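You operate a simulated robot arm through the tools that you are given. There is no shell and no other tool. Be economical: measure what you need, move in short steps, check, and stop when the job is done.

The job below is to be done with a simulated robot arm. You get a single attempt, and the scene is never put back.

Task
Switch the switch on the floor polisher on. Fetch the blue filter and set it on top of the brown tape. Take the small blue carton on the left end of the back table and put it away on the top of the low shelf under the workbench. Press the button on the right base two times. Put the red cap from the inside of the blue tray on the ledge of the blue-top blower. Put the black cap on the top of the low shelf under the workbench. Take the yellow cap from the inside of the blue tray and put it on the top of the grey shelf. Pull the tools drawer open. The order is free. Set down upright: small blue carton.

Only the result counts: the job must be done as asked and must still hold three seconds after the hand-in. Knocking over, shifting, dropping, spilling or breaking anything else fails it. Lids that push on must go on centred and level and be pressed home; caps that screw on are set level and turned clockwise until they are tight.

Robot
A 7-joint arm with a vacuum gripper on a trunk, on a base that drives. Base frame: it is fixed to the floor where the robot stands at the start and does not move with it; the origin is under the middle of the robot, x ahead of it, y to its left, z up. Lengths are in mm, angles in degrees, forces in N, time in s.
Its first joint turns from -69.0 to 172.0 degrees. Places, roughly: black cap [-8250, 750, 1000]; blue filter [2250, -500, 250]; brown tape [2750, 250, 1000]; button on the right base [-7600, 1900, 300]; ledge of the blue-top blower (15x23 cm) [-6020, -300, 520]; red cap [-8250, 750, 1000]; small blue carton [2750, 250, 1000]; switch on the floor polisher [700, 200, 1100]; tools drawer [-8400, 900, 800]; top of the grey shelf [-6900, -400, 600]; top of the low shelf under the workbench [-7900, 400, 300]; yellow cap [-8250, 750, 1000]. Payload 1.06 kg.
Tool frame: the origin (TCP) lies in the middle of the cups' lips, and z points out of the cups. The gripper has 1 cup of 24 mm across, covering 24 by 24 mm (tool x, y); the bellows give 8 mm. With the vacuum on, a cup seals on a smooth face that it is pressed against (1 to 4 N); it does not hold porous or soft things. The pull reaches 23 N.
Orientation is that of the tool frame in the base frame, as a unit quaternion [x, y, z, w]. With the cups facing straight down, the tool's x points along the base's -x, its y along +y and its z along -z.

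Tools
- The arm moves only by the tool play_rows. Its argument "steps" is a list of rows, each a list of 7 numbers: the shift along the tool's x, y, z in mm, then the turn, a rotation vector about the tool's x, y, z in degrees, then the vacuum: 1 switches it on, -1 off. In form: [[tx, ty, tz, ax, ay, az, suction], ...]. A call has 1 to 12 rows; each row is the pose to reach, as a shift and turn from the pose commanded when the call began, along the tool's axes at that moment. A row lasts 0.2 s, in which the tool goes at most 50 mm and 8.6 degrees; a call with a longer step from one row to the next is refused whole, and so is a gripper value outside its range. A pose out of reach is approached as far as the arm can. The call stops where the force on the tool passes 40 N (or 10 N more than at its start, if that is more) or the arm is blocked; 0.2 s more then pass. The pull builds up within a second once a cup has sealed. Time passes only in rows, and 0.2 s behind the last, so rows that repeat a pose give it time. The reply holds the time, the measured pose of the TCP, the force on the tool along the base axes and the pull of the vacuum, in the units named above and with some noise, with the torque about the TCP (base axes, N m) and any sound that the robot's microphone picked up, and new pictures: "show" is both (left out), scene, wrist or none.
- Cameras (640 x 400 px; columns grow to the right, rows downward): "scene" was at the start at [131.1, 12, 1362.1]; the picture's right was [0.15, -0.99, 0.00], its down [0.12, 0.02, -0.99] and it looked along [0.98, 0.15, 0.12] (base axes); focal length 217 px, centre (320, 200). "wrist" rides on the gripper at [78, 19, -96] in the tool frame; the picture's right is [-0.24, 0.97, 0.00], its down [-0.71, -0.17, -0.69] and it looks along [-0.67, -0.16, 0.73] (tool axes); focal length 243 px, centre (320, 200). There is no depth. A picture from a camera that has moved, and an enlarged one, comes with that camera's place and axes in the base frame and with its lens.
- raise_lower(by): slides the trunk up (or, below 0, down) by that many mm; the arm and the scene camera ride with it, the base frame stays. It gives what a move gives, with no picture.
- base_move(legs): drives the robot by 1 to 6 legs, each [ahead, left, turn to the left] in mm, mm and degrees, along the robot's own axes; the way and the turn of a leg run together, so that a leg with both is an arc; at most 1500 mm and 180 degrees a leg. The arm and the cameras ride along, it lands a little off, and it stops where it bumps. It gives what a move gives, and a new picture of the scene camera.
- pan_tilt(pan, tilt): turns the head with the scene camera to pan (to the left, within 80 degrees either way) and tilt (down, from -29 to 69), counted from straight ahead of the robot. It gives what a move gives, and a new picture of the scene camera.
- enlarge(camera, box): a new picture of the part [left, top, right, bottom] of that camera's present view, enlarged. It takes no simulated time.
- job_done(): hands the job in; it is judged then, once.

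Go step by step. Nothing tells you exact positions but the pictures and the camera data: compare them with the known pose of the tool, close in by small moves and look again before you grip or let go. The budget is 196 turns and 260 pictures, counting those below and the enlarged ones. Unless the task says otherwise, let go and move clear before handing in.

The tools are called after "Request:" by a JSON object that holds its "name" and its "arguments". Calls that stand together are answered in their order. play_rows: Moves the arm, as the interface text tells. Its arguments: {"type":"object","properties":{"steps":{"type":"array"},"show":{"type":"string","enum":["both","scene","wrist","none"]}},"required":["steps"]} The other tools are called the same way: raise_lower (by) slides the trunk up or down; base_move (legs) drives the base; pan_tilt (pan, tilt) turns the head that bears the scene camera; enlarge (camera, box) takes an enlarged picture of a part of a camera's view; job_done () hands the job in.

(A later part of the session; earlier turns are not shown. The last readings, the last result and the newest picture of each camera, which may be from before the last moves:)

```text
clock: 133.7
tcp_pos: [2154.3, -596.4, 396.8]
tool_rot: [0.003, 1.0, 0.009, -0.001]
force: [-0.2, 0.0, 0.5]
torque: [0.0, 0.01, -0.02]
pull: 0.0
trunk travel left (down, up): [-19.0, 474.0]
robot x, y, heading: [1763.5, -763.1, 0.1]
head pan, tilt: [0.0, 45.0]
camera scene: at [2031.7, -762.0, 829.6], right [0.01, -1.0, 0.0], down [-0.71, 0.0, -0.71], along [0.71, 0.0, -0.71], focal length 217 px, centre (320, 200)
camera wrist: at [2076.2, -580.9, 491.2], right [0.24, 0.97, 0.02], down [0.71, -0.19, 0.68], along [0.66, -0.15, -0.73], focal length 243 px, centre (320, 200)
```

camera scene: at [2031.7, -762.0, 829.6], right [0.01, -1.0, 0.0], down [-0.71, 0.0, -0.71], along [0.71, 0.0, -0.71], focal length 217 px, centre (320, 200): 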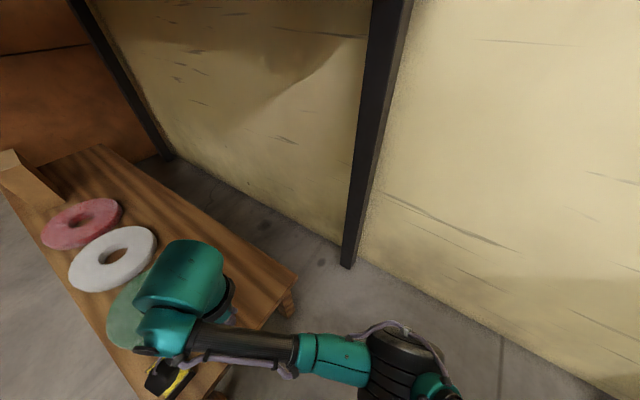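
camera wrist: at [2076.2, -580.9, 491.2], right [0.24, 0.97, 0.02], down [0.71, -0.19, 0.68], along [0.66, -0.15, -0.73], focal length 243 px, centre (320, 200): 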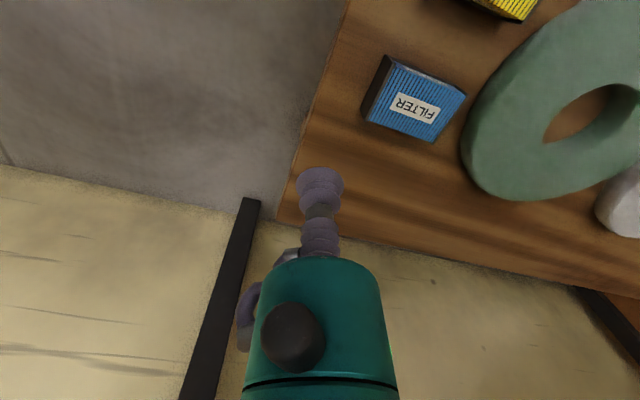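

The filter's label centre is at about (2168, -524, 297). I go over it and lower to about z = 335.

Request:
{"name": "play_rows", "arguments": {"steps": [[-7, 36, 0, 0, 0, 0, -1], [-14, 73, 0, 0, 0, 0, -1], [-14, 73, 35, 0, 0, 0, -1], [-14, 73, 58, 0, 0, 0, -1], [-14, 73, 58, 0, 0, 0, -1]], "show": "wrist"}}

```text
clock: 134.9
tcp_pos: [2171.0, -526.4, 338.3]
tool_rot: [0.004, 1.0, 0.009, -0.001]
force: [0.3, 0.0, -0.1]
torque: [-0.02, -0.01, -0.02]
pull: 0.1
trunk travel left (down, up): [-19.0, 474.0]
robot x, y, heading: [1765.7, -758.6, 0.3]
head pan, tilt: [0.0, 45.0]
camera wrist: at [2093.5, -510.1, 433.8], right [0.24, 0.97, 0.02], down [0.71, -0.19, 0.68], along [0.66, -0.15, -0.73], focal length 243 px, centre (320, 200)
```

wrist: 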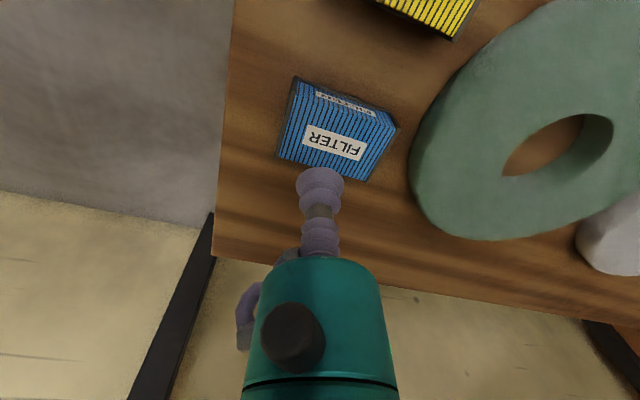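

The cup is nearly over the label. I shift 7 mm left, switch on the vacuum and go down in small steps.

Request:
{"name": "play_rows", "arguments": {"steps": [[0, 7, 10, 0, 0, 0, 1], [0, 7, 25, 0, 0, 0, 1], [0, 7, 32, 0, 0, 0, 1], [0, 7, 36, 0, 0, 0, 1], [0, 7, 39, 0, 0, 0, 1], [0, 7, 39, 0, 0, 0, 1]], "show": "wrist"}}

```text
clock: 136.3
tcp_pos: [2171.7, -524.3, 313.3]
tool_rot: [0.002, 1.0, 0.009, -0.001]
force: [0.4, 0.3, -0.3]
torque: [0.0, -0.01, 0.05]
pull: 0.1
out of reach, approached as far as the arm can: row 2, 3, 4, 5, 6
trunk travel left (down, up): [-19.0, 474.0]
robot x, y, heading: [1764.1, -760.9, 0.5]
head pan, tilt: [0.0, 45.0]
camera wrist: at [2094.2, -508.1, 407.4], right [0.24, 0.97, 0.02], down [0.71, -0.19, 0.68], along [0.66, -0.15, -0.73], focal length 243 px, centre (320, 200)
```

wrist: 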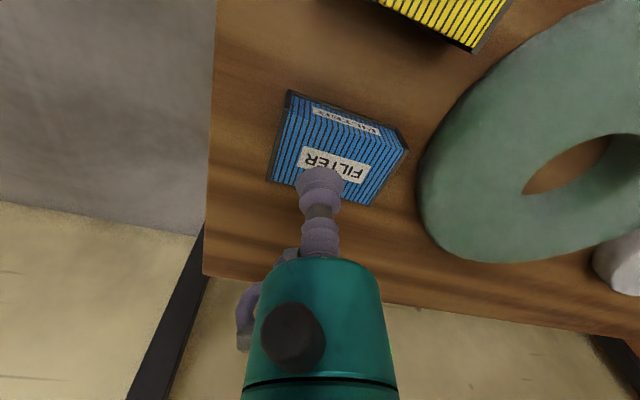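

The arm is at its limit at z = 313, so I lower the trunk 14 mm and then feel down the rest with the arm.

Request:
{"name": "raise_lower", "arguments": {"by": -13}}

Request:
{"name": "play_rows", "arguments": {"steps": [[0, 0, 2, 0, 0, 0, 1], [0, 0, 4, 0, 0, 0, 1], [0, 0, 6, 0, 0, 0, 1], [0, 0, 6, 0, 0, 0, 1]], "show": "wrist"}}

```text
clock: 136.9
tcp_pos: [2170.2, -525.0, 300.4]
tool_rot: [0.002, 1.0, 0.008, -0.001]
force: [0.4, 0.6, 0.8]
torque: [-0.01, -0.02, -0.04]
pull: 0.0
trunk travel left (down, up): [-6.0, 487.0]
robot x, y, heading: [1763.6, -763.6, 0.2]
head pan, tilt: [0.0, 45.0]
```

```text
clock: 137.9
tcp_pos: [2169.4, -523.2, 293.0]
tool_rot: [0.003, 1.0, 0.008, -0.002]
force: [0.7, 0.2, -0.6]
torque: [0.03, -0.02, 0.02]
pull: 0.1
trunk travel left (down, up): [-6.0, 487.0]
robot x, y, heading: [1763.0, -760.3, 0.1]
head pan, tilt: [0.0, 45.0]
camera wrist: at [2092.0, -508.1, 387.6], right [0.24, 0.97, 0.02], down [0.71, -0.19, 0.68], along [0.66, -0.15, -0.73], focal length 243 px, centre (320, 200)
```

wrist: 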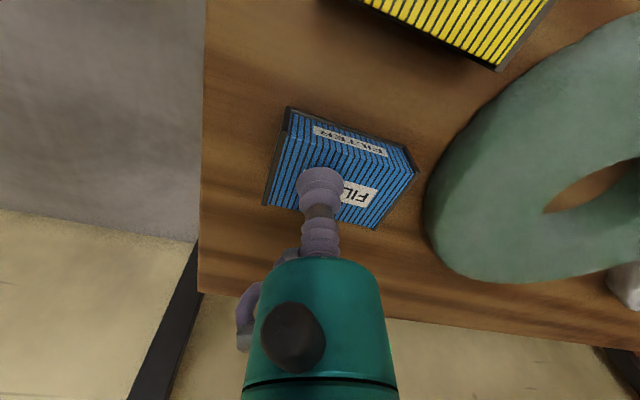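

Request:
{"name": "play_rows", "arguments": {"steps": [[0, 5, 3, 0, 0, 0, 1], [0, 6, 6, 0, 0, 0, 1], [0, 6, 9, 0, 0, 0, 1], [0, 6, 12, 0, 0, 0, 1], [0, 6, 12, 0, 0, 0, 1]], "show": "wrist"}}

```text
clock: 139.1
tcp_pos: [2168.6, -523.8, 292.2]
tool_rot: [0.003, 1.0, 0.009, -0.001]
force: [-0.1, 0.3, 0.1]
torque: [0.02, 0.01, 0.01]
pull: 0.0
out of reach, approached as far as the arm can: row 1, 2, 3, 4, 5
trunk travel left (down, up): [-6.0, 487.0]
robot x, y, heading: [1763.3, -759.3, 0.2]
head pan, tilt: [0.0, 45.0]
camera wrist: at [2092.1, -508.1, 387.7], right [0.24, 0.97, 0.02], down [0.71, -0.19, 0.68], along [0.66, -0.15, -0.73], focal length 243 px, centre (320, 200)
```

wrist: 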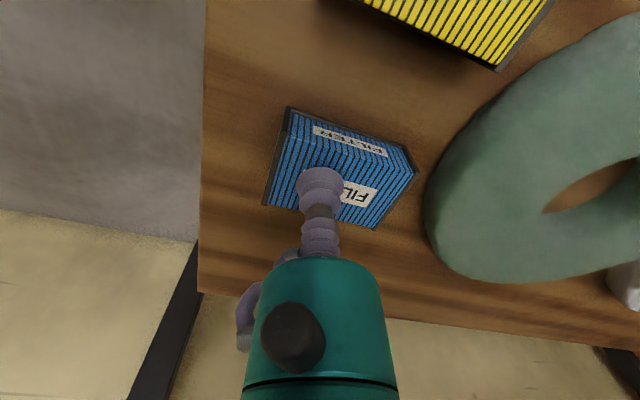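

Request:
{"name": "enlarge", "arguments": {"camera": "wrist", "box": [250, 90, 430, 240]}}

Request:
{"name": "pan_tilt", "arguments": {"pan": 35, "tilt": 50}}

```text
2.67 times, centred on (340, 165) of wrist
camera zoom: at [2092.1, -508.1, 387.7], right [0.24, 0.97, 0.02], down [0.71, -0.19, 0.68], along [0.66, -0.15, -0.73], focal length 647 px, centre (267, 293)
```

zoom: 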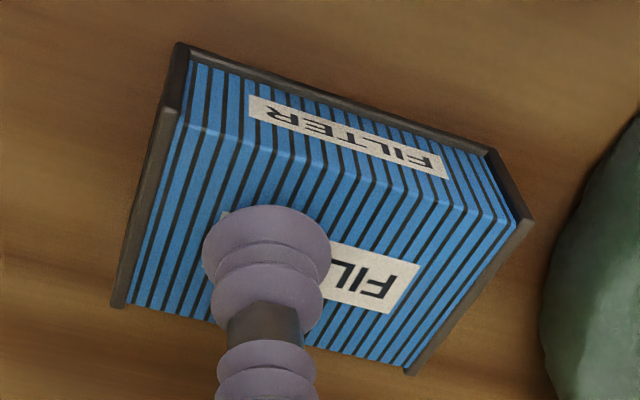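

```text
clock: 140.1
tcp_pos: [2169.0, -526.0, 293.1]
tool_rot: [0.003, 1.0, 0.01, -0.001]
force: [-0.2, -0.5, -0.4]
torque: [0.05, 0.0, 0.01]
pull: 0.0
trunk travel left (down, up): [-6.0, 487.0]
robot x, y, heading: [1769.3, -761.8, 0.3]
head pan, tilt: [35.0, 50.0]
camera scene: at [2017.0, -720.9, 817.0], right [0.55, -0.83, 0.0], down [-0.62, -0.41, -0.67], along [0.55, 0.37, -0.75], focal length 217 px, centre (320, 200)
```

scene: 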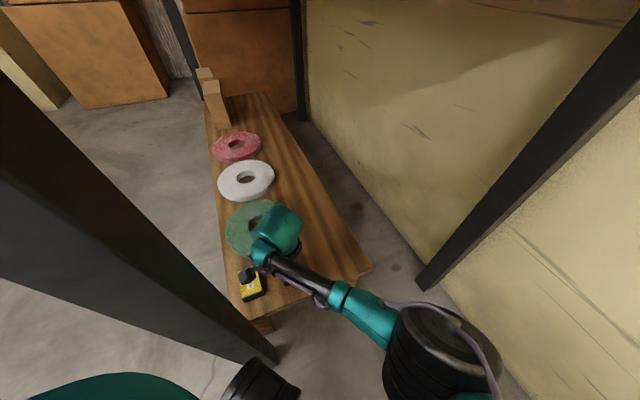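

The top is a bit lower than I reach, and the cup should land about 10 mm farther left on the label. I raise slightly and shift the base 15 mm left.

Request:
{"name": "play_rows", "arguments": {"steps": [[0, 0, -15, 0, 0, 0, 1], [0, 0, -30, 0, 0, 0, 1]], "show": "none"}}

Request:
{"name": "base_move", "arguments": {"legs": [[3, 17, 0]]}}

Request:
{"name": "enlarge", "arguments": {"camera": "wrist", "box": [250, 90, 430, 240]}}

```text
clock: 140.7
tcp_pos: [2168.3, -526.6, 326.1]
tool_rot: [0.003, 1.0, 0.011, 0.0]
force: [-0.1, -0.8, -0.8]
torque: [0.01, -0.02, -0.04]
pull: 0.1
trunk travel left (down, up): [-6.0, 487.0]
robot x, y, heading: [1764.9, -762.5, 0.3]
head pan, tilt: [35.0, 50.0]
```

```text
clock: 141.5
tcp_pos: [2169.1, -523.2, 325.5]
tool_rot: [0.003, 1.0, 0.01, -0.001]
force: [-0.4, 0.2, 0.8]
torque: [0.0, 0.03, -0.01]
pull: 0.1
trunk travel left (down, up): [-6.0, 487.0]
robot x, y, heading: [1766.1, -759.8, 0.2]
head pan, tilt: [35.0, 50.0]
stopped in leg 1: the robot was blocked; the commanded pose is now the measured one
camera scene: at [2016.9, -716.4, 818.3], right [0.56, -0.83, 0.0], down [-0.61, -0.41, -0.68], along [0.56, 0.38, -0.74], focal length 217 px, centre (320, 200)
```

scene: 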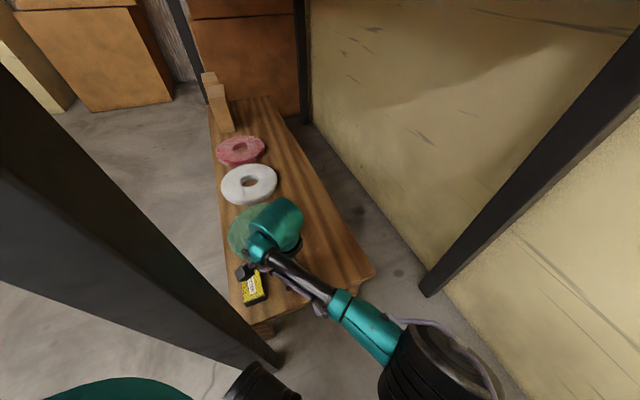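

```text
2.67 times, centred on (340, 165) of wrist
camera zoom: at [2091.8, -507.0, 420.3], right [0.24, 0.97, 0.02], down [0.71, -0.19, 0.68], along [0.66, -0.15, -0.73], focal length 647 px, centre (267, 293)
```

zoom: 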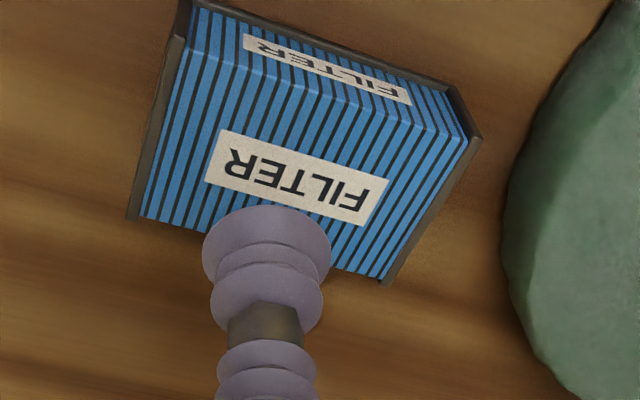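

The base was blocked, perhaps by the panned head against the table edge. The label centre works out at (2180, -515, 284). I pan the head away to the right and try the nudge again.

Request:
{"name": "pan_tilt", "arguments": {"pan": -35, "tilt": 50}}

Request:
{"name": "base_move", "arguments": {"legs": [[4, 14, 0]]}}

```text
clock: 142.9
tcp_pos: [2168.3, -521.3, 324.3]
tool_rot: [0.003, 1.0, 0.009, -0.001]
force: [-0.1, 0.4, -0.5]
torque: [-0.01, 0.03, -0.03]
pull: 0.1
trunk travel left (down, up): [-6.0, 487.0]
robot x, y, heading: [1766.0, -760.6, 0.2]
head pan, tilt: [-35.0, 50.0]
camera scene: at [2015.8, -802.6, 814.5], right [-0.57, -0.82, 0.0], down [-0.63, 0.44, -0.64], along [0.53, -0.37, -0.77], focal length 217 px, centre (320, 200)
```

scene: 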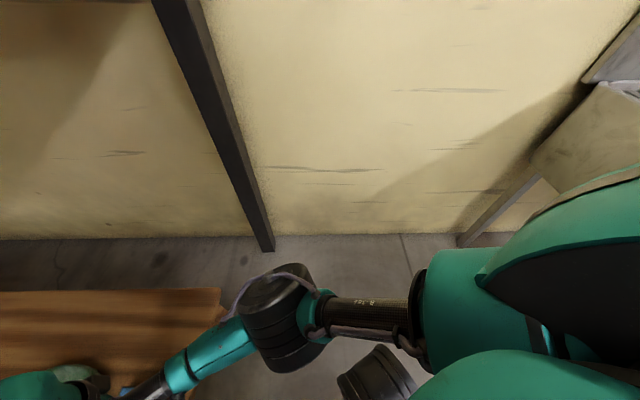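

```text
clock: 143.7
tcp_pos: [2173.1, -508.1, 325.0]
tool_rot: [0.003, 1.0, 0.01, 0.0]
force: [0.3, -0.9, 0.1]
torque: [0.0, 0.01, -0.02]
pull: 0.1
trunk travel left (down, up): [-6.0, 487.0]
robot x, y, heading: [1771.7, -749.3, 0.4]
head pan, tilt: [-35.0, 50.0]
camera scene: at [2019.8, -788.6, 814.5], right [-0.57, -0.82, 0.0], down [-0.63, 0.44, -0.64], along [0.53, -0.37, -0.77], focal length 217 px, centre (320, 200)
```

scene: 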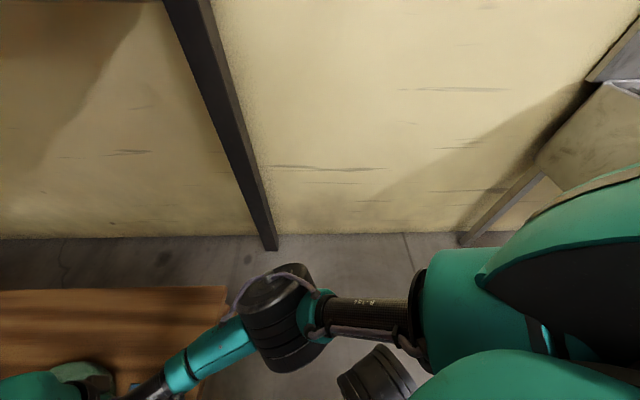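

It worked. Now I lower onto the label with the vacuum on.

Request:
{"name": "play_rows", "arguments": {"steps": [[-3, -3, 18, 0, 0, 0, 1], [-5, -5, 33, 0, 0, 0, 1], [-5, -5, 37, 0, 0, 0, 1], [-5, -5, 40, 0, 0, 0, 1], [-5, -5, 43, 0, 0, 0, 1], [-5, -5, 43, 0, 0, 0, 1]], "show": "wrist"}}

```text
clock: 145.1
tcp_pos: [2177.1, -510.1, 282.4]
tool_rot: [0.003, 1.0, 0.01, 0.0]
force: [2.1, 3.0, 16.7]
torque: [-0.13, 0.02, 0.02]
pull: 23.0
trunk travel left (down, up): [-6.0, 487.0]
robot x, y, heading: [1766.3, -744.4, 0.3]
head pan, tilt: [-35.0, 50.0]
camera wrist: at [2100.4, -494.4, 377.1], right [0.24, 0.97, 0.02], down [0.71, -0.19, 0.68], along [0.66, -0.15, -0.73], focal length 243 px, centre (320, 200)
```

wrist: 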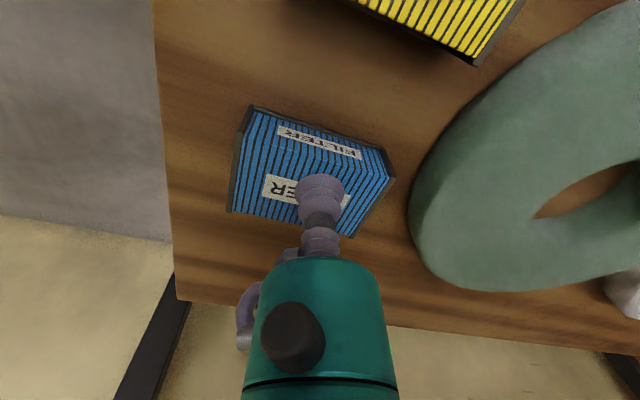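

Sealed (23 N). I lift 70 mm and sweep back out to the right.

Request:
{"name": "play_rows", "arguments": {"steps": [[0, 0, -35, 0, 0, 0, 1], [0, 0, -75, 0, 0, 0, 1], [5, -35, -80, 0, 0, 0, 1], [10, -80, -80, 0, 0, 0, 1], [12, -125, -80, 0, 0, 0, 1], [14, -170, -80, 0, 0, 0, 1], [16, -210, -80, 0, 0, 0, 1], [18, -250, -80, 0, 0, 0, 1], [18, -250, -80, 0, 0, 0, 1]]}}

```text
clock: 147.1
tcp_pos: [2159.1, -762.9, 353.2]
tool_rot: [0.003, 1.0, 0.009, 0.0]
force: [0.5, 0.3, 0.1]
torque: [0.03, -0.06, 0.02]
pull: 22.8
trunk travel left (down, up): [-6.0, 487.0]
robot x, y, heading: [1770.1, -741.1, 0.3]
head pan, tilt: [-35.0, 50.0]
camera scene: at [2019.8, -788.5, 814.5], right [-0.57, -0.82, 0.0], down [-0.63, 0.44, -0.64], along [0.53, -0.37, -0.77], focal length 217 px, centre (320, 200)
camera wrist: at [2082.3, -747.0, 447.5], right [0.24, 0.97, 0.02], down [0.71, -0.19, 0.68], along [0.66, -0.15, -0.73], focal length 243 px, centre (320, 200)
```

scene: 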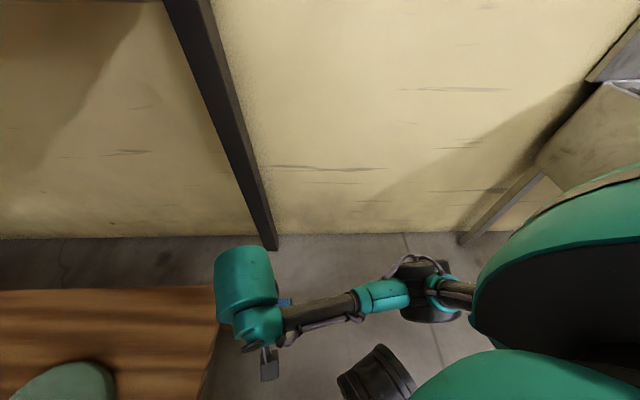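
wrist: 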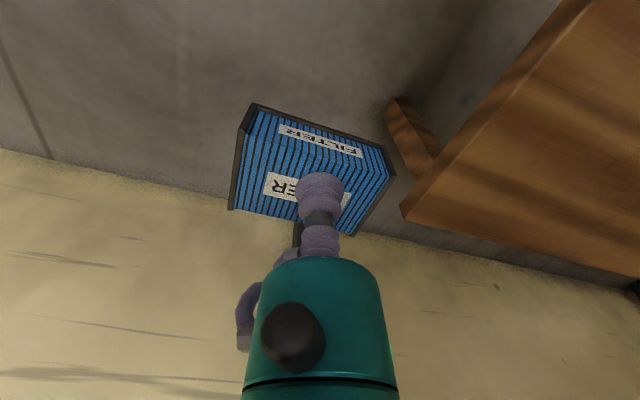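

The filter is held well. I back straight out, then raise the trunk.

Request:
{"name": "base_move", "arguments": {"legs": [[-420, -5, 0]]}}

Request:
{"name": "pan_tilt", "arguments": {"pan": 45, "tilt": 25}}

```text
clock: 149.7
tcp_pos: [1739.4, -769.9, 354.4]
tool_rot: [0.003, 1.0, 0.01, -0.001]
force: [0.6, -1.0, -0.4]
torque: [-0.01, 0.02, 0.04]
pull: 22.9
trunk travel left (down, up): [-6.0, 487.0]
robot x, y, heading: [1355.2, -750.8, 0.1]
head pan, tilt: [-35.0, 50.0]
camera scene: at [1600.6, -795.7, 814.5], right [-0.57, -0.82, 0.0], down [-0.63, 0.44, -0.64], along [0.53, -0.37, -0.77], focal length 217 px, centre (320, 200)
```

scene: 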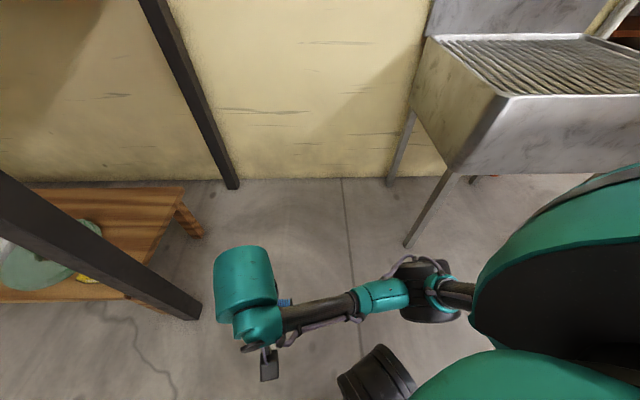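

```text
clock: 151.2
tcp_pos: [1739.4, -770.0, 352.5]
tool_rot: [0.004, 1.0, 0.009, -0.001]
force: [-0.2, -1.3, -1.0]
torque: [0.01, -0.03, -0.03]
pull: 23.5
trunk travel left (down, up): [-6.0, 487.0]
robot x, y, heading: [1354.7, -752.3, 0.1]
head pan, tilt: [45.0, 25.0]
camera scene: at [1602.3, -686.4, 852.0], right [0.71, -0.7, 0.0], down [-0.3, -0.3, -0.91], along [0.64, 0.64, -0.42], focal length 217 px, centre (320, 200)
```

scene: 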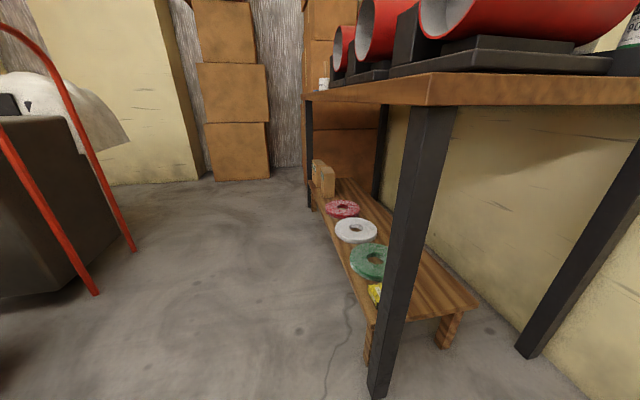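

There is plenty of floor in front of the table's left end. I raise the trunk and test whether the arm reaches straight ahead on its right side, which would keep the forearm clear of the heaters.

Request:
{"name": "raise_lower", "arguments": {"by": 400}}

Request:
{"name": "play_rows", "arguments": {"steps": [[0, 0, -50, 0, 0, 0, 1], [0, 0, -100, 0, 0, 0, 1], [0, 0, -150, 0, 0, 0, 1], [0, 0, -200, 0, 0, 0, 1], [0, 0, -250, 0, 0, 0, 1], [-20, -45, -250, 0, 0, 0, 1], [-40, -90, -250, 0, 0, 0, 1], [-60, -135, -250, 0, 0, 0, 1], [-80, -180, -250, 0, 0, 0, 1], [-100, -225, -250, 0, 0, 0, 1], [-120, -270, -250, 0, 0, 0, 1], [-120, -270, -250, 0, 0, 0, 1]], "show": "none"}}

Request:
{"name": "pan_tilt", "arguments": {"pan": -40, "tilt": 45}}

```text
clock: 155.1
tcp_pos: [1741.3, -769.2, 753.3]
tool_rot: [0.003, 1.0, 0.009, -0.001]
force: [-0.1, -0.2, -0.2]
torque: [0.01, -0.01, 0.01]
pull: 22.6
trunk travel left (down, up): [-406.0, 87.0]
robot x, y, heading: [1350.3, -751.8, 0.1]
head pan, tilt: [45.0, 25.0]
```

```text
clock: 157.7
tcp_pos: [1860.8, -1043.8, 995.9]
tool_rot: [0.004, 1.0, 0.008, 0.0]
force: [-0.4, 1.0, -0.6]
torque: [0.0, 0.0, -0.02]
pull: 23.1
trunk travel left (down, up): [-406.0, 87.0]
robot x, y, heading: [1351.2, -748.4, 0.3]
head pan, tilt: [45.0, 25.0]
```

```text
clock: 159.2
tcp_pos: [1860.5, -1043.9, 995.5]
tool_rot: [0.003, 1.0, 0.009, -0.001]
force: [-0.7, 0.0, -1.2]
torque: [0.01, -0.02, 0.04]
pull: 22.7
trunk travel left (down, up): [-406.0, 87.0]
robot x, y, heading: [1353.4, -752.2, 0.4]
head pan, tilt: [-40.0, 45.0]
camera scene: at [1483.3, -804.2, 1233.1], right [-0.64, -0.77, 0.0], down [-0.54, 0.45, -0.71], along [0.54, -0.45, -0.71], focal length 217 px, centre (320, 200)
```

scene: 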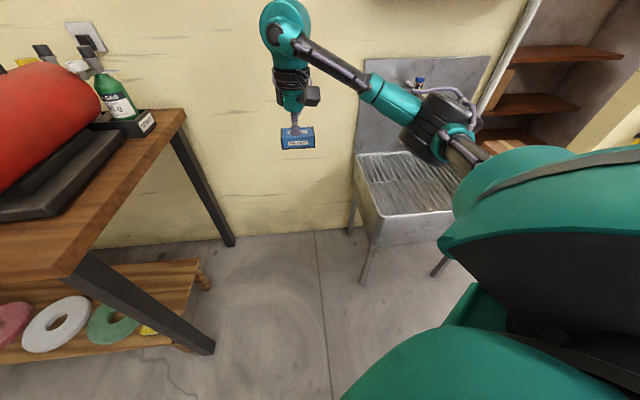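

The arm reaches (508 ahead, 292 right) with the forearm running forward, which is ideal. I drive around to the table's left end with the arm in this pose.

Request:
{"name": "base_move", "arguments": {"legs": [[-100, 452, 0], [510, 730, 0], [240, 420, 0], [0, 0, -33]]}}

Request:
{"name": "pan_tilt", "arguments": {"pan": 10, "tilt": 30}}

```text
clock: 175.4
tcp_pos: [2252.0, 292.7, 995.3]
tool_rot: [0.3, 0.954, 0.009, 0.002]
force: [0.0, 0.5, 0.0]
torque: [-0.02, -0.01, 0.0]
pull: 23.0
trunk travel left (down, up): [-406.0, 87.0]
robot x, y, heading: [1996.8, 821.7, -34.4]
head pan, tilt: [-40.0, 45.0]
camera scene: at [2077.8, 702.9, 1233.0], right [-0.96, -0.27, 0.0], down [-0.19, 0.68, -0.71], along [0.19, -0.68, -0.71], focal length 217 px, centre (320, 200)
```

scene: 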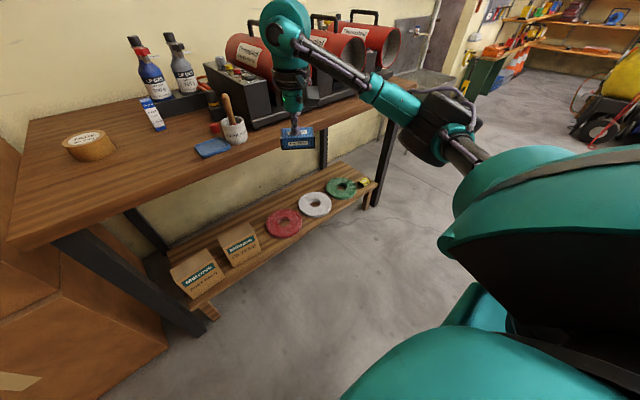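

```text
clock: 176.6
tcp_pos: [2251.2, 293.5, 995.9]
tool_rot: [0.301, 0.954, 0.009, 0.002]
force: [0.3, 0.0, -0.8]
torque: [-0.02, 0.0, 0.02]
pull: 22.7
trunk travel left (down, up): [-406.0, 87.0]
robot x, y, heading: [1997.6, 824.4, -34.4]
head pan, tilt: [10.0, 30.0]
camera scene: at [2138.3, 743.9, 1255.6], right [-0.41, -0.91, 0.0], down [-0.46, 0.21, -0.87], along [0.79, -0.36, -0.5], focal length 217 px, centre (320, 200)
```

scene: 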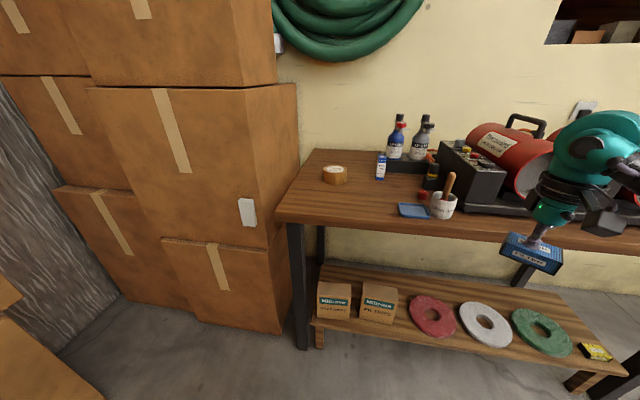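

The stacked boxes stand back behind the table's front, so there is room. The tape is at about (2865, 343, 905) and the carton near (2787, 182). I drive left, then ahead, so that the filter comes over the tape.

Request:
{"name": "base_move", "arguments": {"legs": [[0, 384, 0], [440, 0, 0]]}}

Request:
{"name": "pan_tilt", "arguments": {"pan": -15, "tilt": 45}}

Request:
{"name": "enlarge", "arguments": {"camera": "wrist", "box": [0, 0, 640, 400]}}

```text
clock: 177.6
tcp_pos: [2253.4, 295.4, 995.7]
tool_rot: [0.3, 0.954, 0.01, 0.002]
force: [0.5, -0.3, -1.1]
torque: [0.04, 0.01, -0.01]
pull: 22.6
trunk travel left (down, up): [-406.0, 87.0]
robot x, y, heading: [1998.3, 824.9, -34.4]
head pan, tilt: [10.0, 30.0]
stopped in leg 1: the robot was blocked; the commanded pose is now the measured one
camera scene: at [2140.0, 746.2, 1255.6], right [-0.41, -0.91, 0.0], down [-0.46, 0.21, -0.87], along [0.79, -0.36, -0.5], focal length 217 px, centre (320, 200)
```

scene: 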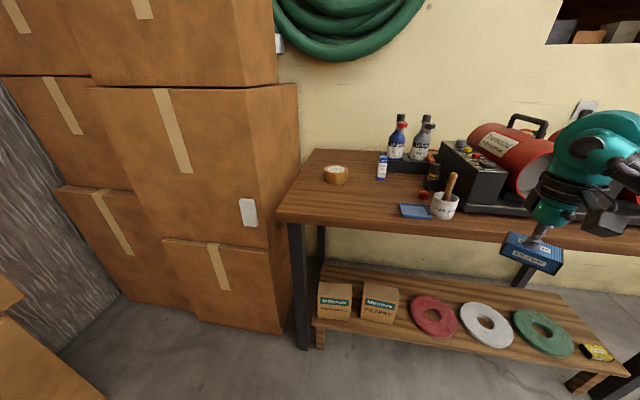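

```text
clock: 178.5
tcp_pos: [2253.0, 294.7, 995.6]
tool_rot: [0.3, 0.954, 0.01, 0.001]
force: [-0.6, -0.5, -0.5]
torque: [-0.02, 0.0, 0.03]
pull: 22.9
trunk travel left (down, up): [-406.0, 87.0]
robot x, y, heading: [1998.5, 825.6, -34.4]
head pan, tilt: [-15.0, 45.0]
camera scene: at [2110.6, 721.8, 1233.1], right [-0.76, -0.65, 0.0], down [-0.46, 0.54, -0.71], along [0.46, -0.54, -0.71], focal length 217 px, centre (320, 200)
```

scene: 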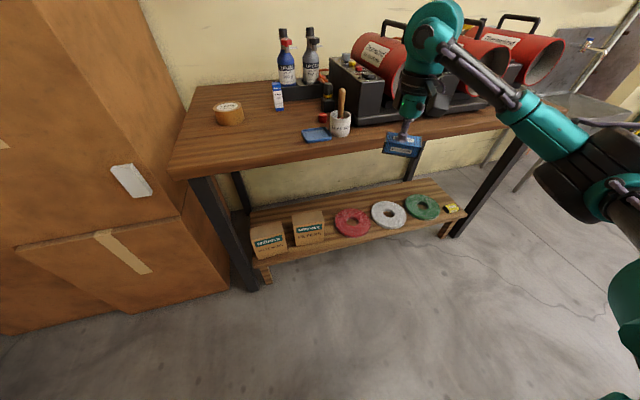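

```text
1.00 times, centred on (320, 200) of wrist (not enlarged: the box is as wide or as high as the picture)
camera zoom: at [2200.1, 352.2, 1090.5], right [0.75, 0.66, 0.02], down [0.48, -0.56, 0.68], along [0.46, -0.5, -0.73], focal length 243 px, centre (320, 200)
```

zoom: 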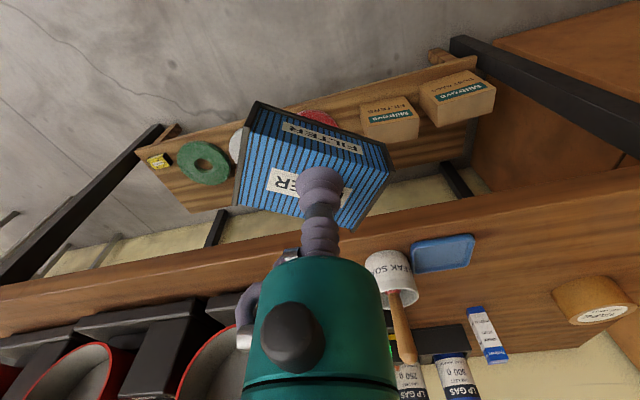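

The base is blocked on its left. I look to that side.

Request:
{"name": "pan_tilt", "arguments": {"pan": 70, "tilt": 45}}

Request:
{"name": "pan_tilt", "arguments": {"pan": 30, "tilt": 55}}

```text
clock: 180.1
tcp_pos: [2254.4, 295.0, 996.4]
tool_rot: [0.3, 0.954, 0.009, 0.002]
force: [-0.5, -0.4, -0.5]
torque: [-0.01, 0.01, -0.01]
pull: 22.8
trunk travel left (down, up): [-406.0, 87.0]
robot x, y, heading: [2001.5, 825.4, -34.4]
head pan, tilt: [70.0, 45.0]
camera scene: at [2123.6, 830.9, 1233.0], right [0.58, -0.81, 0.0], down [-0.57, -0.41, -0.71], along [0.57, 0.41, -0.71], focal length 217 px, centre (320, 200)
```

scene: 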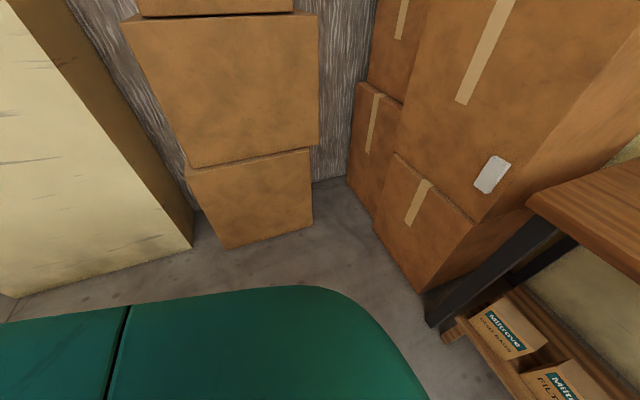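

```text
clock: 181.1
tcp_pos: [2253.3, 293.6, 996.6]
tool_rot: [0.3, 0.954, 0.01, 0.003]
force: [0.3, -0.7, -0.3]
torque: [0.0, 0.01, 0.03]
pull: 23.1
trunk travel left (down, up): [-406.0, 87.0]
robot x, y, heading: [1998.7, 827.2, -34.5]
head pan, tilt: [30.0, 55.0]
camera scene: at [2129.4, 778.1, 1219.6], right [-0.07, -1.0, 0.0], down [-0.82, 0.06, -0.57], along [0.57, -0.04, -0.82], focal length 217 px, centre (320, 200)
```

scene: 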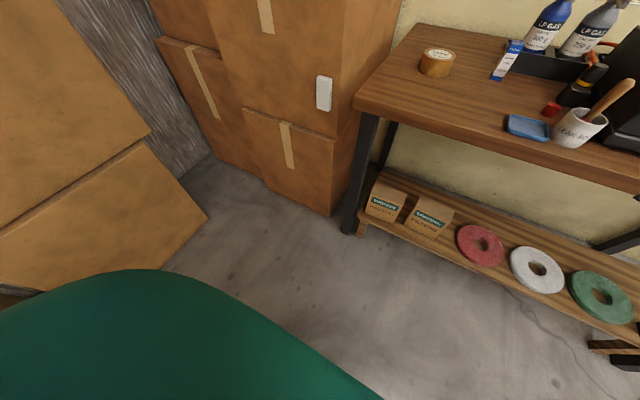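

Nothing visible blocks the front left; probably the robot's rear touches the truck behind. I go a bit ahead first, then left.

Request:
{"name": "base_move", "arguments": {"legs": [[110, 0, 0], [0, 150, 0]]}}

```text
clock: 182.7
tcp_pos: [2350.1, 233.2, 995.7]
tool_rot: [0.299, 0.954, 0.01, 0.001]
force: [0.3, 0.0, -0.3]
torque: [0.03, -0.03, 0.01]
pull: 23.0
trunk travel left (down, up): [-406.0, 87.0]
robot x, y, heading: [2091.6, 766.5, -34.2]
head pan, tilt: [30.0, 55.0]
stopped in leg 2: the robot was blocked; the commanded pose is now the measured one
camera scene: at [2224.1, 715.3, 1219.6], right [-0.07, -1.0, 0.0], down [-0.82, 0.06, -0.57], along [0.57, -0.04, -0.82], focal length 217 px, centre (320, 200)
```

scene: 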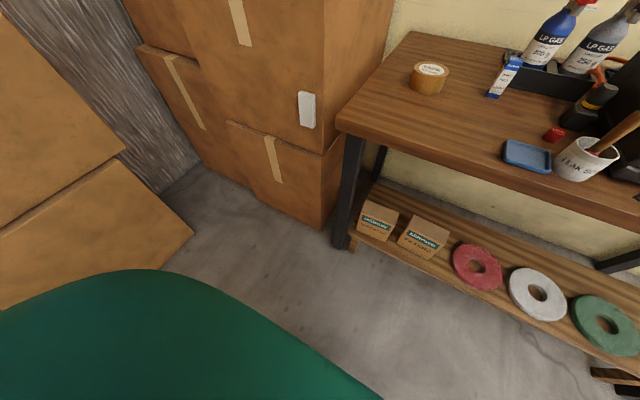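

Request:
{"name": "pan_tilt", "arguments": {"pan": 80, "tilt": 25}}

Request:
{"name": "base_move", "arguments": {"legs": [[0, 0, -20]]}}

```text
clock: 183.9
tcp_pos: [2348.0, 232.6, 995.6]
tool_rot: [0.299, 0.954, 0.009, 0.002]
force: [-1.2, -0.2, -0.1]
torque: [-0.01, 0.03, 0.01]
pull: 23.1
trunk travel left (down, up): [-406.0, 87.0]
robot x, y, heading: [2093.3, 763.9, -34.2]
head pan, tilt: [80.0, 25.0]
camera scene: at [2216.4, 786.9, 1263.6], right [0.72, -0.7, 0.0], down [-0.3, -0.3, -0.91], along [0.63, 0.65, -0.42], focal length 217 px, centre (320, 200)
```

scene: 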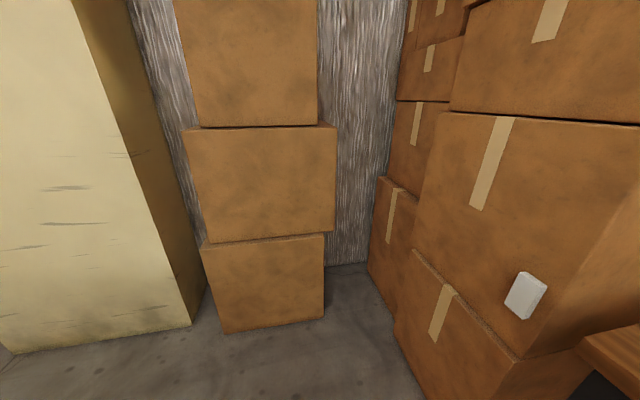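

```text
clock: 185.3
tcp_pos: [2154.0, 177.7, 996.3]
tool_rot: [0.458, 0.889, 0.009, 0.004]
force: [0.1, 0.6, 0.3]
torque: [0.01, -0.01, 0.0]
pull: 22.9
trunk travel left (down, up): [-406.0, 87.0]
robot x, y, heading: [2093.3, 763.5, -54.1]
head pan, tilt: [80.0, 25.0]
camera scene: at [2217.7, 743.5, 1263.6], right [0.44, -0.9, 0.0], down [-0.38, -0.18, -0.91], along [0.82, 0.4, -0.42], focal length 217 px, centre (320, 200)
```

scene: 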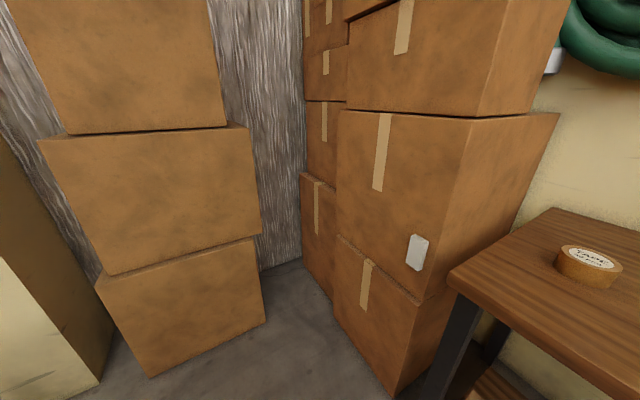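

Request:
{"name": "base_move", "arguments": {"legs": [[0, 60, 0]]}}

Request:
{"name": "pan_tilt", "arguments": {"pan": 75, "tilt": 69}}

```text
clock: 186.1
tcp_pos: [2155.5, 177.8, 996.7]
tool_rot: [0.459, 0.888, 0.009, 0.004]
force: [0.3, 0.8, -0.7]
torque: [0.0, -0.02, -0.01]
pull: 22.6
trunk travel left (down, up): [-406.0, 87.0]
robot x, y, heading: [2098.3, 759.7, -54.1]
head pan, tilt: [80.0, 25.0]
stopped in leg 1: the robot was blocked; the commanded pose is now the measured one
camera scene: at [2218.0, 743.4, 1263.6], right [0.44, -0.9, 0.0], down [-0.38, -0.19, -0.91], along [0.81, 0.4, -0.42], focal length 217 px, centre (320, 200)
```

scene: 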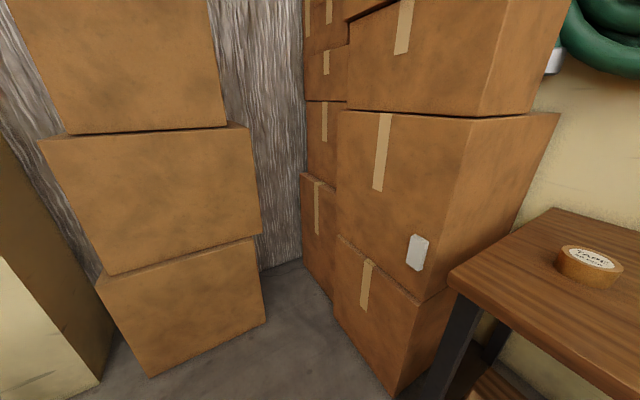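

```text
clock: 187.2
tcp_pos: [2153.9, 178.3, 996.2]
tool_rot: [0.459, 0.888, 0.009, 0.003]
force: [0.6, 0.2, -0.9]
torque: [0.0, 0.03, -0.03]
pull: 22.9
trunk travel left (down, up): [-406.0, 87.0]
robot x, y, heading: [2092.9, 764.3, -53.8]
head pan, tilt: [75.0, 68.8]
camera scene: at [2187.4, 723.1, 1204.2], right [0.36, -0.93, 0.0], down [-0.87, -0.33, -0.36], along [0.34, 0.13, -0.93], focal length 217 px, centre (320, 200)
```

scene: 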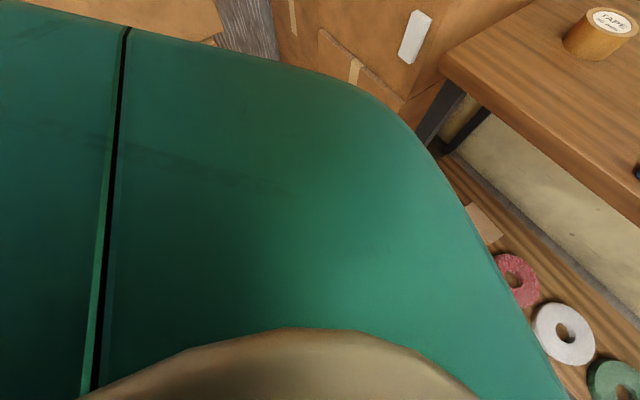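

I turn left to face that direction and see what is on the floor there.

Request:
{"name": "base_move", "arguments": {"legs": [[0, 0, 75]]}}

Request:
{"name": "pan_tilt", "arguments": {"pan": 0, "tilt": 55}}

Request:
{"name": "pan_tilt", "arguments": {"pan": 50, "tilt": 40}}

```text
clock: 190.7
tcp_pos: [2667.2, 634.7, 996.1]
tool_rot: [-0.148, 0.989, 0.01, -0.004]
force: [-10.7, -27.7, -3.8]
torque: [1.4, -0.47, -0.66]
pull: 22.8
trunk travel left (down, up): [-406.0, 87.0]
robot x, y, heading: [2096.8, 766.1, 17.7]
head pan, tilt: [75.0, 68.8]
camera scene: at [2157.2, 835.0, 1204.5], right [1.0, 0.05, 0.0], down [0.05, -0.93, -0.37], along [-0.02, 0.36, -0.93], focal length 217 px, centre (320, 200)
```

scene: 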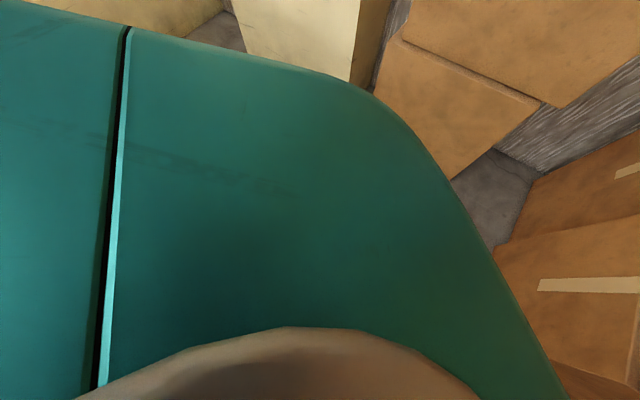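

```text
clock: 192.2
tcp_pos: [2668.1, 632.9, 995.1]
tool_rot: [-0.148, 0.989, 0.009, -0.003]
force: [-11.4, -21.0, -1.7]
torque: [1.08, -0.51, -0.47]
pull: 22.8
trunk travel left (down, up): [-406.0, 87.0]
robot x, y, heading: [2092.2, 764.2, 18.1]
head pan, tilt: [0.0, 55.0]
camera scene: at [2228.5, 802.1, 1219.8], right [0.31, -0.95, 0.0], down [-0.78, -0.25, -0.57], along [0.55, 0.18, -0.82], focal length 217 px, centre (320, 200)
```

scene: 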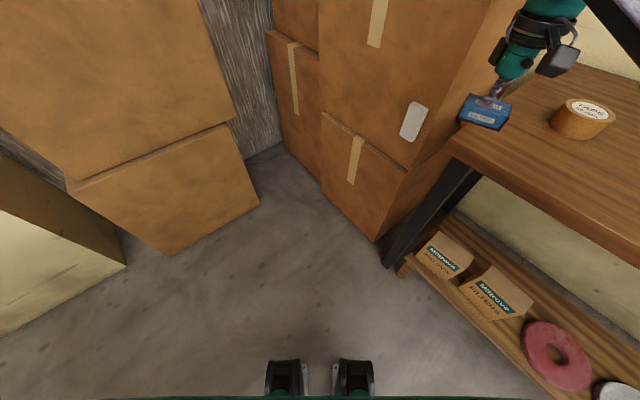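

```text
clock: 193.3
tcp_pos: [2667.3, 632.7, 995.2]
tool_rot: [-0.148, 0.989, 0.008, -0.003]
force: [-9.9, -23.6, -3.3]
torque: [1.21, -0.51, -0.51]
pull: 23.1
trunk travel left (down, up): [-406.0, 87.0]
robot x, y, heading: [2090.4, 761.6, 18.0]
head pan, tilt: [50.0, 40.0]
camera scene: at [2191.9, 858.3, 1240.7], right [0.93, -0.38, 0.0], down [-0.24, -0.59, -0.77], along [0.29, 0.71, -0.64], focal length 217 px, centre (320, 200)
```

scene: 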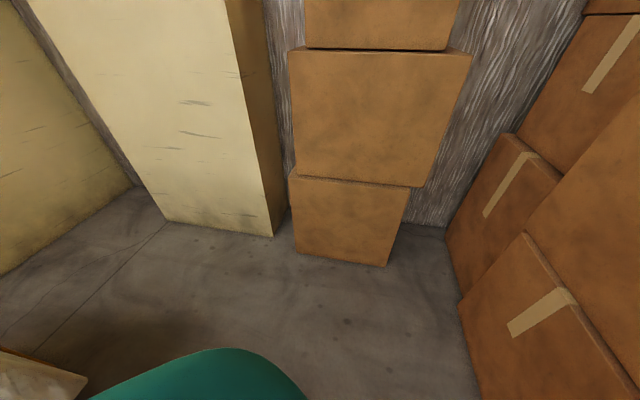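

The filter is touching the box stack; I turn back right at once.

Request:
{"name": "base_move", "arguments": {"legs": [[0, 0, -30]]}}

Request:
{"name": "enlarge", "arguments": {"camera": "wrist", "box": [0, 0, 640, 400]}}

```text
clock: 195.2
tcp_pos: [2522.7, 359.8, 996.6]
tool_rot: [0.121, 0.993, 0.008, -0.001]
force: [0.0, -1.0, -0.5]
torque: [0.0, 0.0, 0.01]
pull: 22.8
trunk travel left (down, up): [-406.0, 87.0]
robot x, y, heading: [2095.8, 761.4, -13.0]
head pan, tilt: [50.0, 40.0]
camera scene: at [2230.6, 795.9, 1240.3], right [0.6, -0.8, 0.0], down [-0.51, -0.39, -0.77], along [0.61, 0.46, -0.64], focal length 217 px, centre (320, 200)
```

scene: 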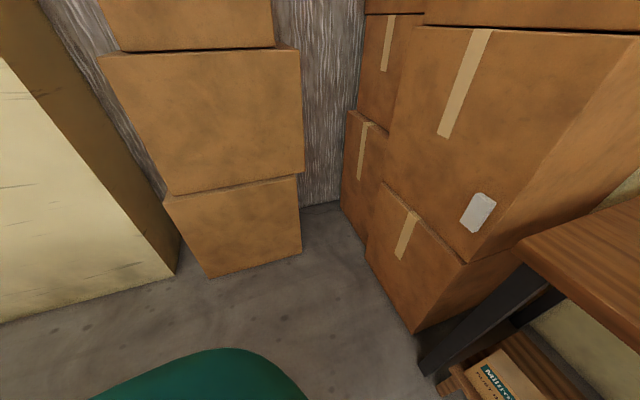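

```text
1.00 times, centred on (320, 200) of wrist (not enlarged: the box is as wide or as high as the picture)
camera zoom: at [2451.9, 393.1, 1090.5], right [0.46, 0.89, 0.01], down [0.65, -0.35, 0.68], along [0.61, -0.3, -0.73], focal length 243 px, centre (320, 200)
```

zoom: 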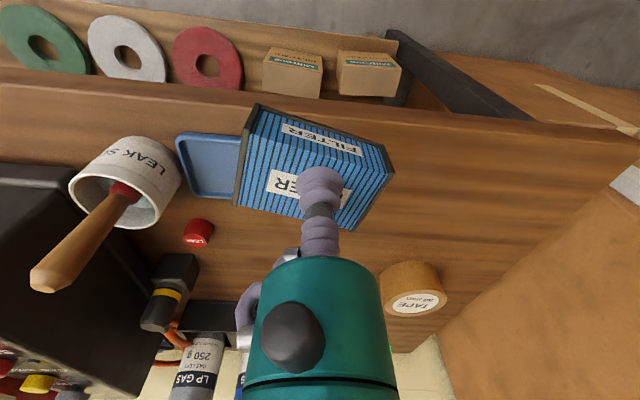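

The filter sits unchanged. I draw the arm in, then take a route of turn–drive–turn to reach the spot in front of the tape.

Request:
{"name": "play_rows", "arguments": {"steps": [[40, 15, -15, 0, 0, 0, 1], [80, 30, -30, 0, 0, 0, 1], [120, 45, -45, 0, 0, 0, 1], [160, 60, -50, 0, 0, 0, 1], [180, 75, -50, 0, 0, 0, 1], [180, 75, -50, 0, 0, 0, 1]], "show": "none"}}

Request:
{"name": "base_move", "arguments": {"legs": [[0, 0, 39.6], [434, 0, 0]]}}

```text
clock: 196.6
tcp_pos: [2366.7, 472.8, 1044.7]
tool_rot: [0.12, 0.993, 0.007, -0.001]
force: [0.1, -0.5, -0.9]
torque: [-0.02, -0.01, 0.01]
pull: 23.1
trunk travel left (down, up): [-406.0, 87.0]
robot x, y, heading: [2090.9, 762.7, -13.0]
head pan, tilt: [50.0, 40.0]
```

```text
clock: 199.2
tcp_pos: [2489.3, 711.2, 1045.6]
tool_rot: [-0.223, 0.975, 0.007, -0.003]
force: [0.8, 0.2, -0.7]
torque: [-0.01, -0.02, 0.01]
pull: 22.8
trunk travel left (down, up): [-406.0, 87.0]
robot x, y, heading: [2097.1, 762.8, 26.3]
head pan, tilt: [50.0, 40.0]
stopped in leg 2: the robot was blocked; the commanded pose is now the measured one
camera scene: at [2177.2, 875.5, 1240.3], right [0.97, -0.23, 0.0], down [-0.15, -0.63, -0.77], along [0.18, 0.75, -0.64], focal length 217 px, centre (320, 200)
```

scene: 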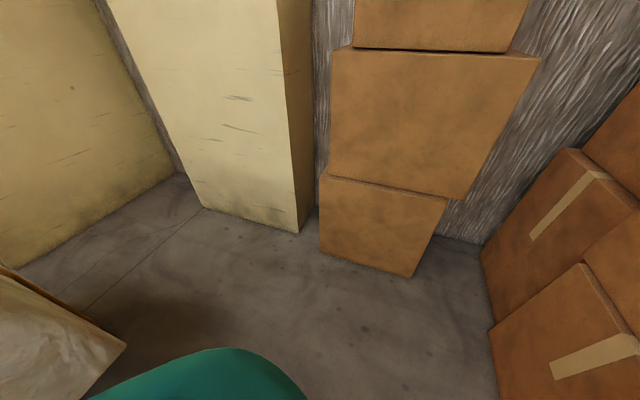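

Some unseen boundary stops motion toward +y here. I choose another pose instead: heading about 0°, axis near (2340, 640), with the tape straight ahead of the right arm. I drive there.

Request:
{"name": "base_move", "arguments": {"legs": [[0, 0, -26.3], [235, -125, 0]]}}

Request:
{"name": "pan_tilt", "arguments": {"pan": -30, "tilt": 40}}

```text
clock: 202.4
tcp_pos: [2652.3, 394.3, 1045.8]
tool_rot: [0.004, 1.0, 0.009, -0.002]
force: [0.7, 0.2, -0.6]
torque: [-0.01, 0.02, 0.01]
pull: 22.9
trunk travel left (down, up): [-406.0, 87.0]
robot x, y, heading: [2319.2, 617.9, 0.2]
head pan, tilt: [50.0, 40.0]
camera scene: at [2444.9, 677.1, 1240.3], right [0.77, -0.64, 0.0], down [-0.41, -0.49, -0.77], along [0.49, 0.59, -0.64], focal length 217 px, centre (320, 200)
```

scene: 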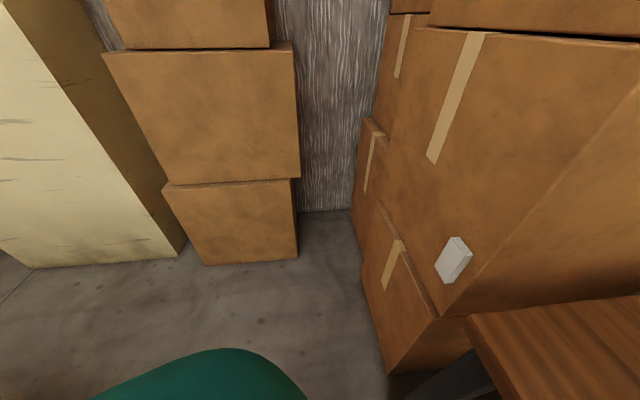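

```text
clock: 204.0
tcp_pos: [2651.5, 393.4, 1045.6]
tool_rot: [0.005, 1.0, 0.008, -0.001]
force: [0.4, 0.1, -0.4]
torque: [0.0, -0.02, 0.02]
pull: 22.5
trunk travel left (down, up): [-406.0, 87.0]
robot x, y, heading: [2315.6, 610.2, 0.3]
head pan, tilt: [-30.0, 40.0]
camera scene: at [2464.0, 569.9, 1240.3], right [-0.49, -0.87, 0.0], down [-0.56, 0.32, -0.77], along [0.67, -0.38, -0.64], focal length 217 px, centre (320, 200)
```

scene: 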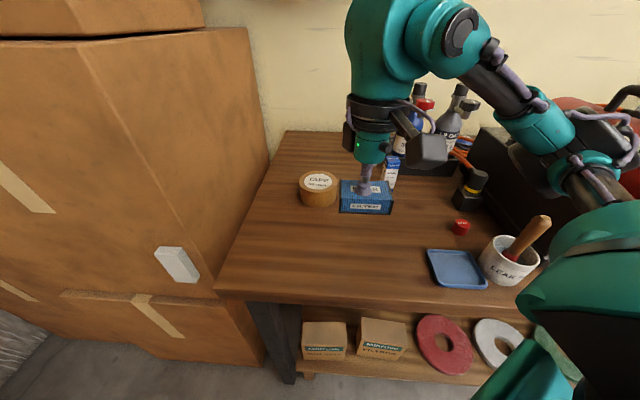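

Good view: the tape is ahead of the held filter. I extend over toward it at this height and look with the wrist camera.

Request:
{"name": "play_rows", "arguments": {"steps": [[-40, -10, 0, 0, 0, 0, 1], [-80, -20, 0, 0, 0, 0, 1], [-120, -30, 0, 0, 0, 0, 1], [-155, -40, 0, 0, 0, 0, 1], [-155, -40, 0, 0, 0, 0, 1]]}}

```text
clock: 205.2
tcp_pos: [2805.3, 352.1, 1046.2]
tool_rot: [0.003, 1.0, 0.008, -0.002]
force: [-0.3, 0.0, -0.5]
torque: [0.0, -0.01, -0.01]
pull: 23.5
trunk travel left (down, up): [-406.0, 87.0]
robot x, y, heading: [2320.5, 610.8, 0.3]
head pan, tilt: [-30.0, 40.0]
camera scene: at [2463.9, 569.8, 1240.3], right [-0.5, -0.87, 0.0], down [-0.56, 0.32, -0.77], along [0.67, -0.38, -0.64], focal length 217 px, centre (320, 200)
camera wrist: at [2728.7, 369.5, 1140.4], right [0.24, 0.97, 0.01], down [0.71, -0.19, 0.68], along [0.66, -0.15, -0.73], focal length 243 px, centre (320, 200)
```

scene: 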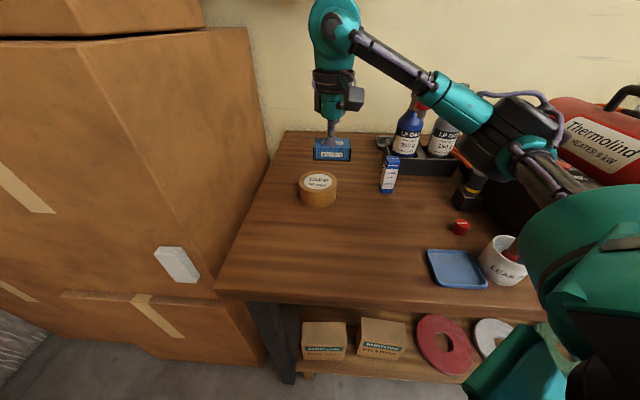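
wrist: 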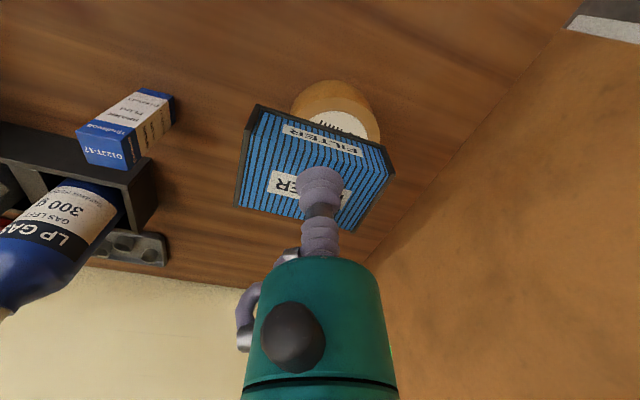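

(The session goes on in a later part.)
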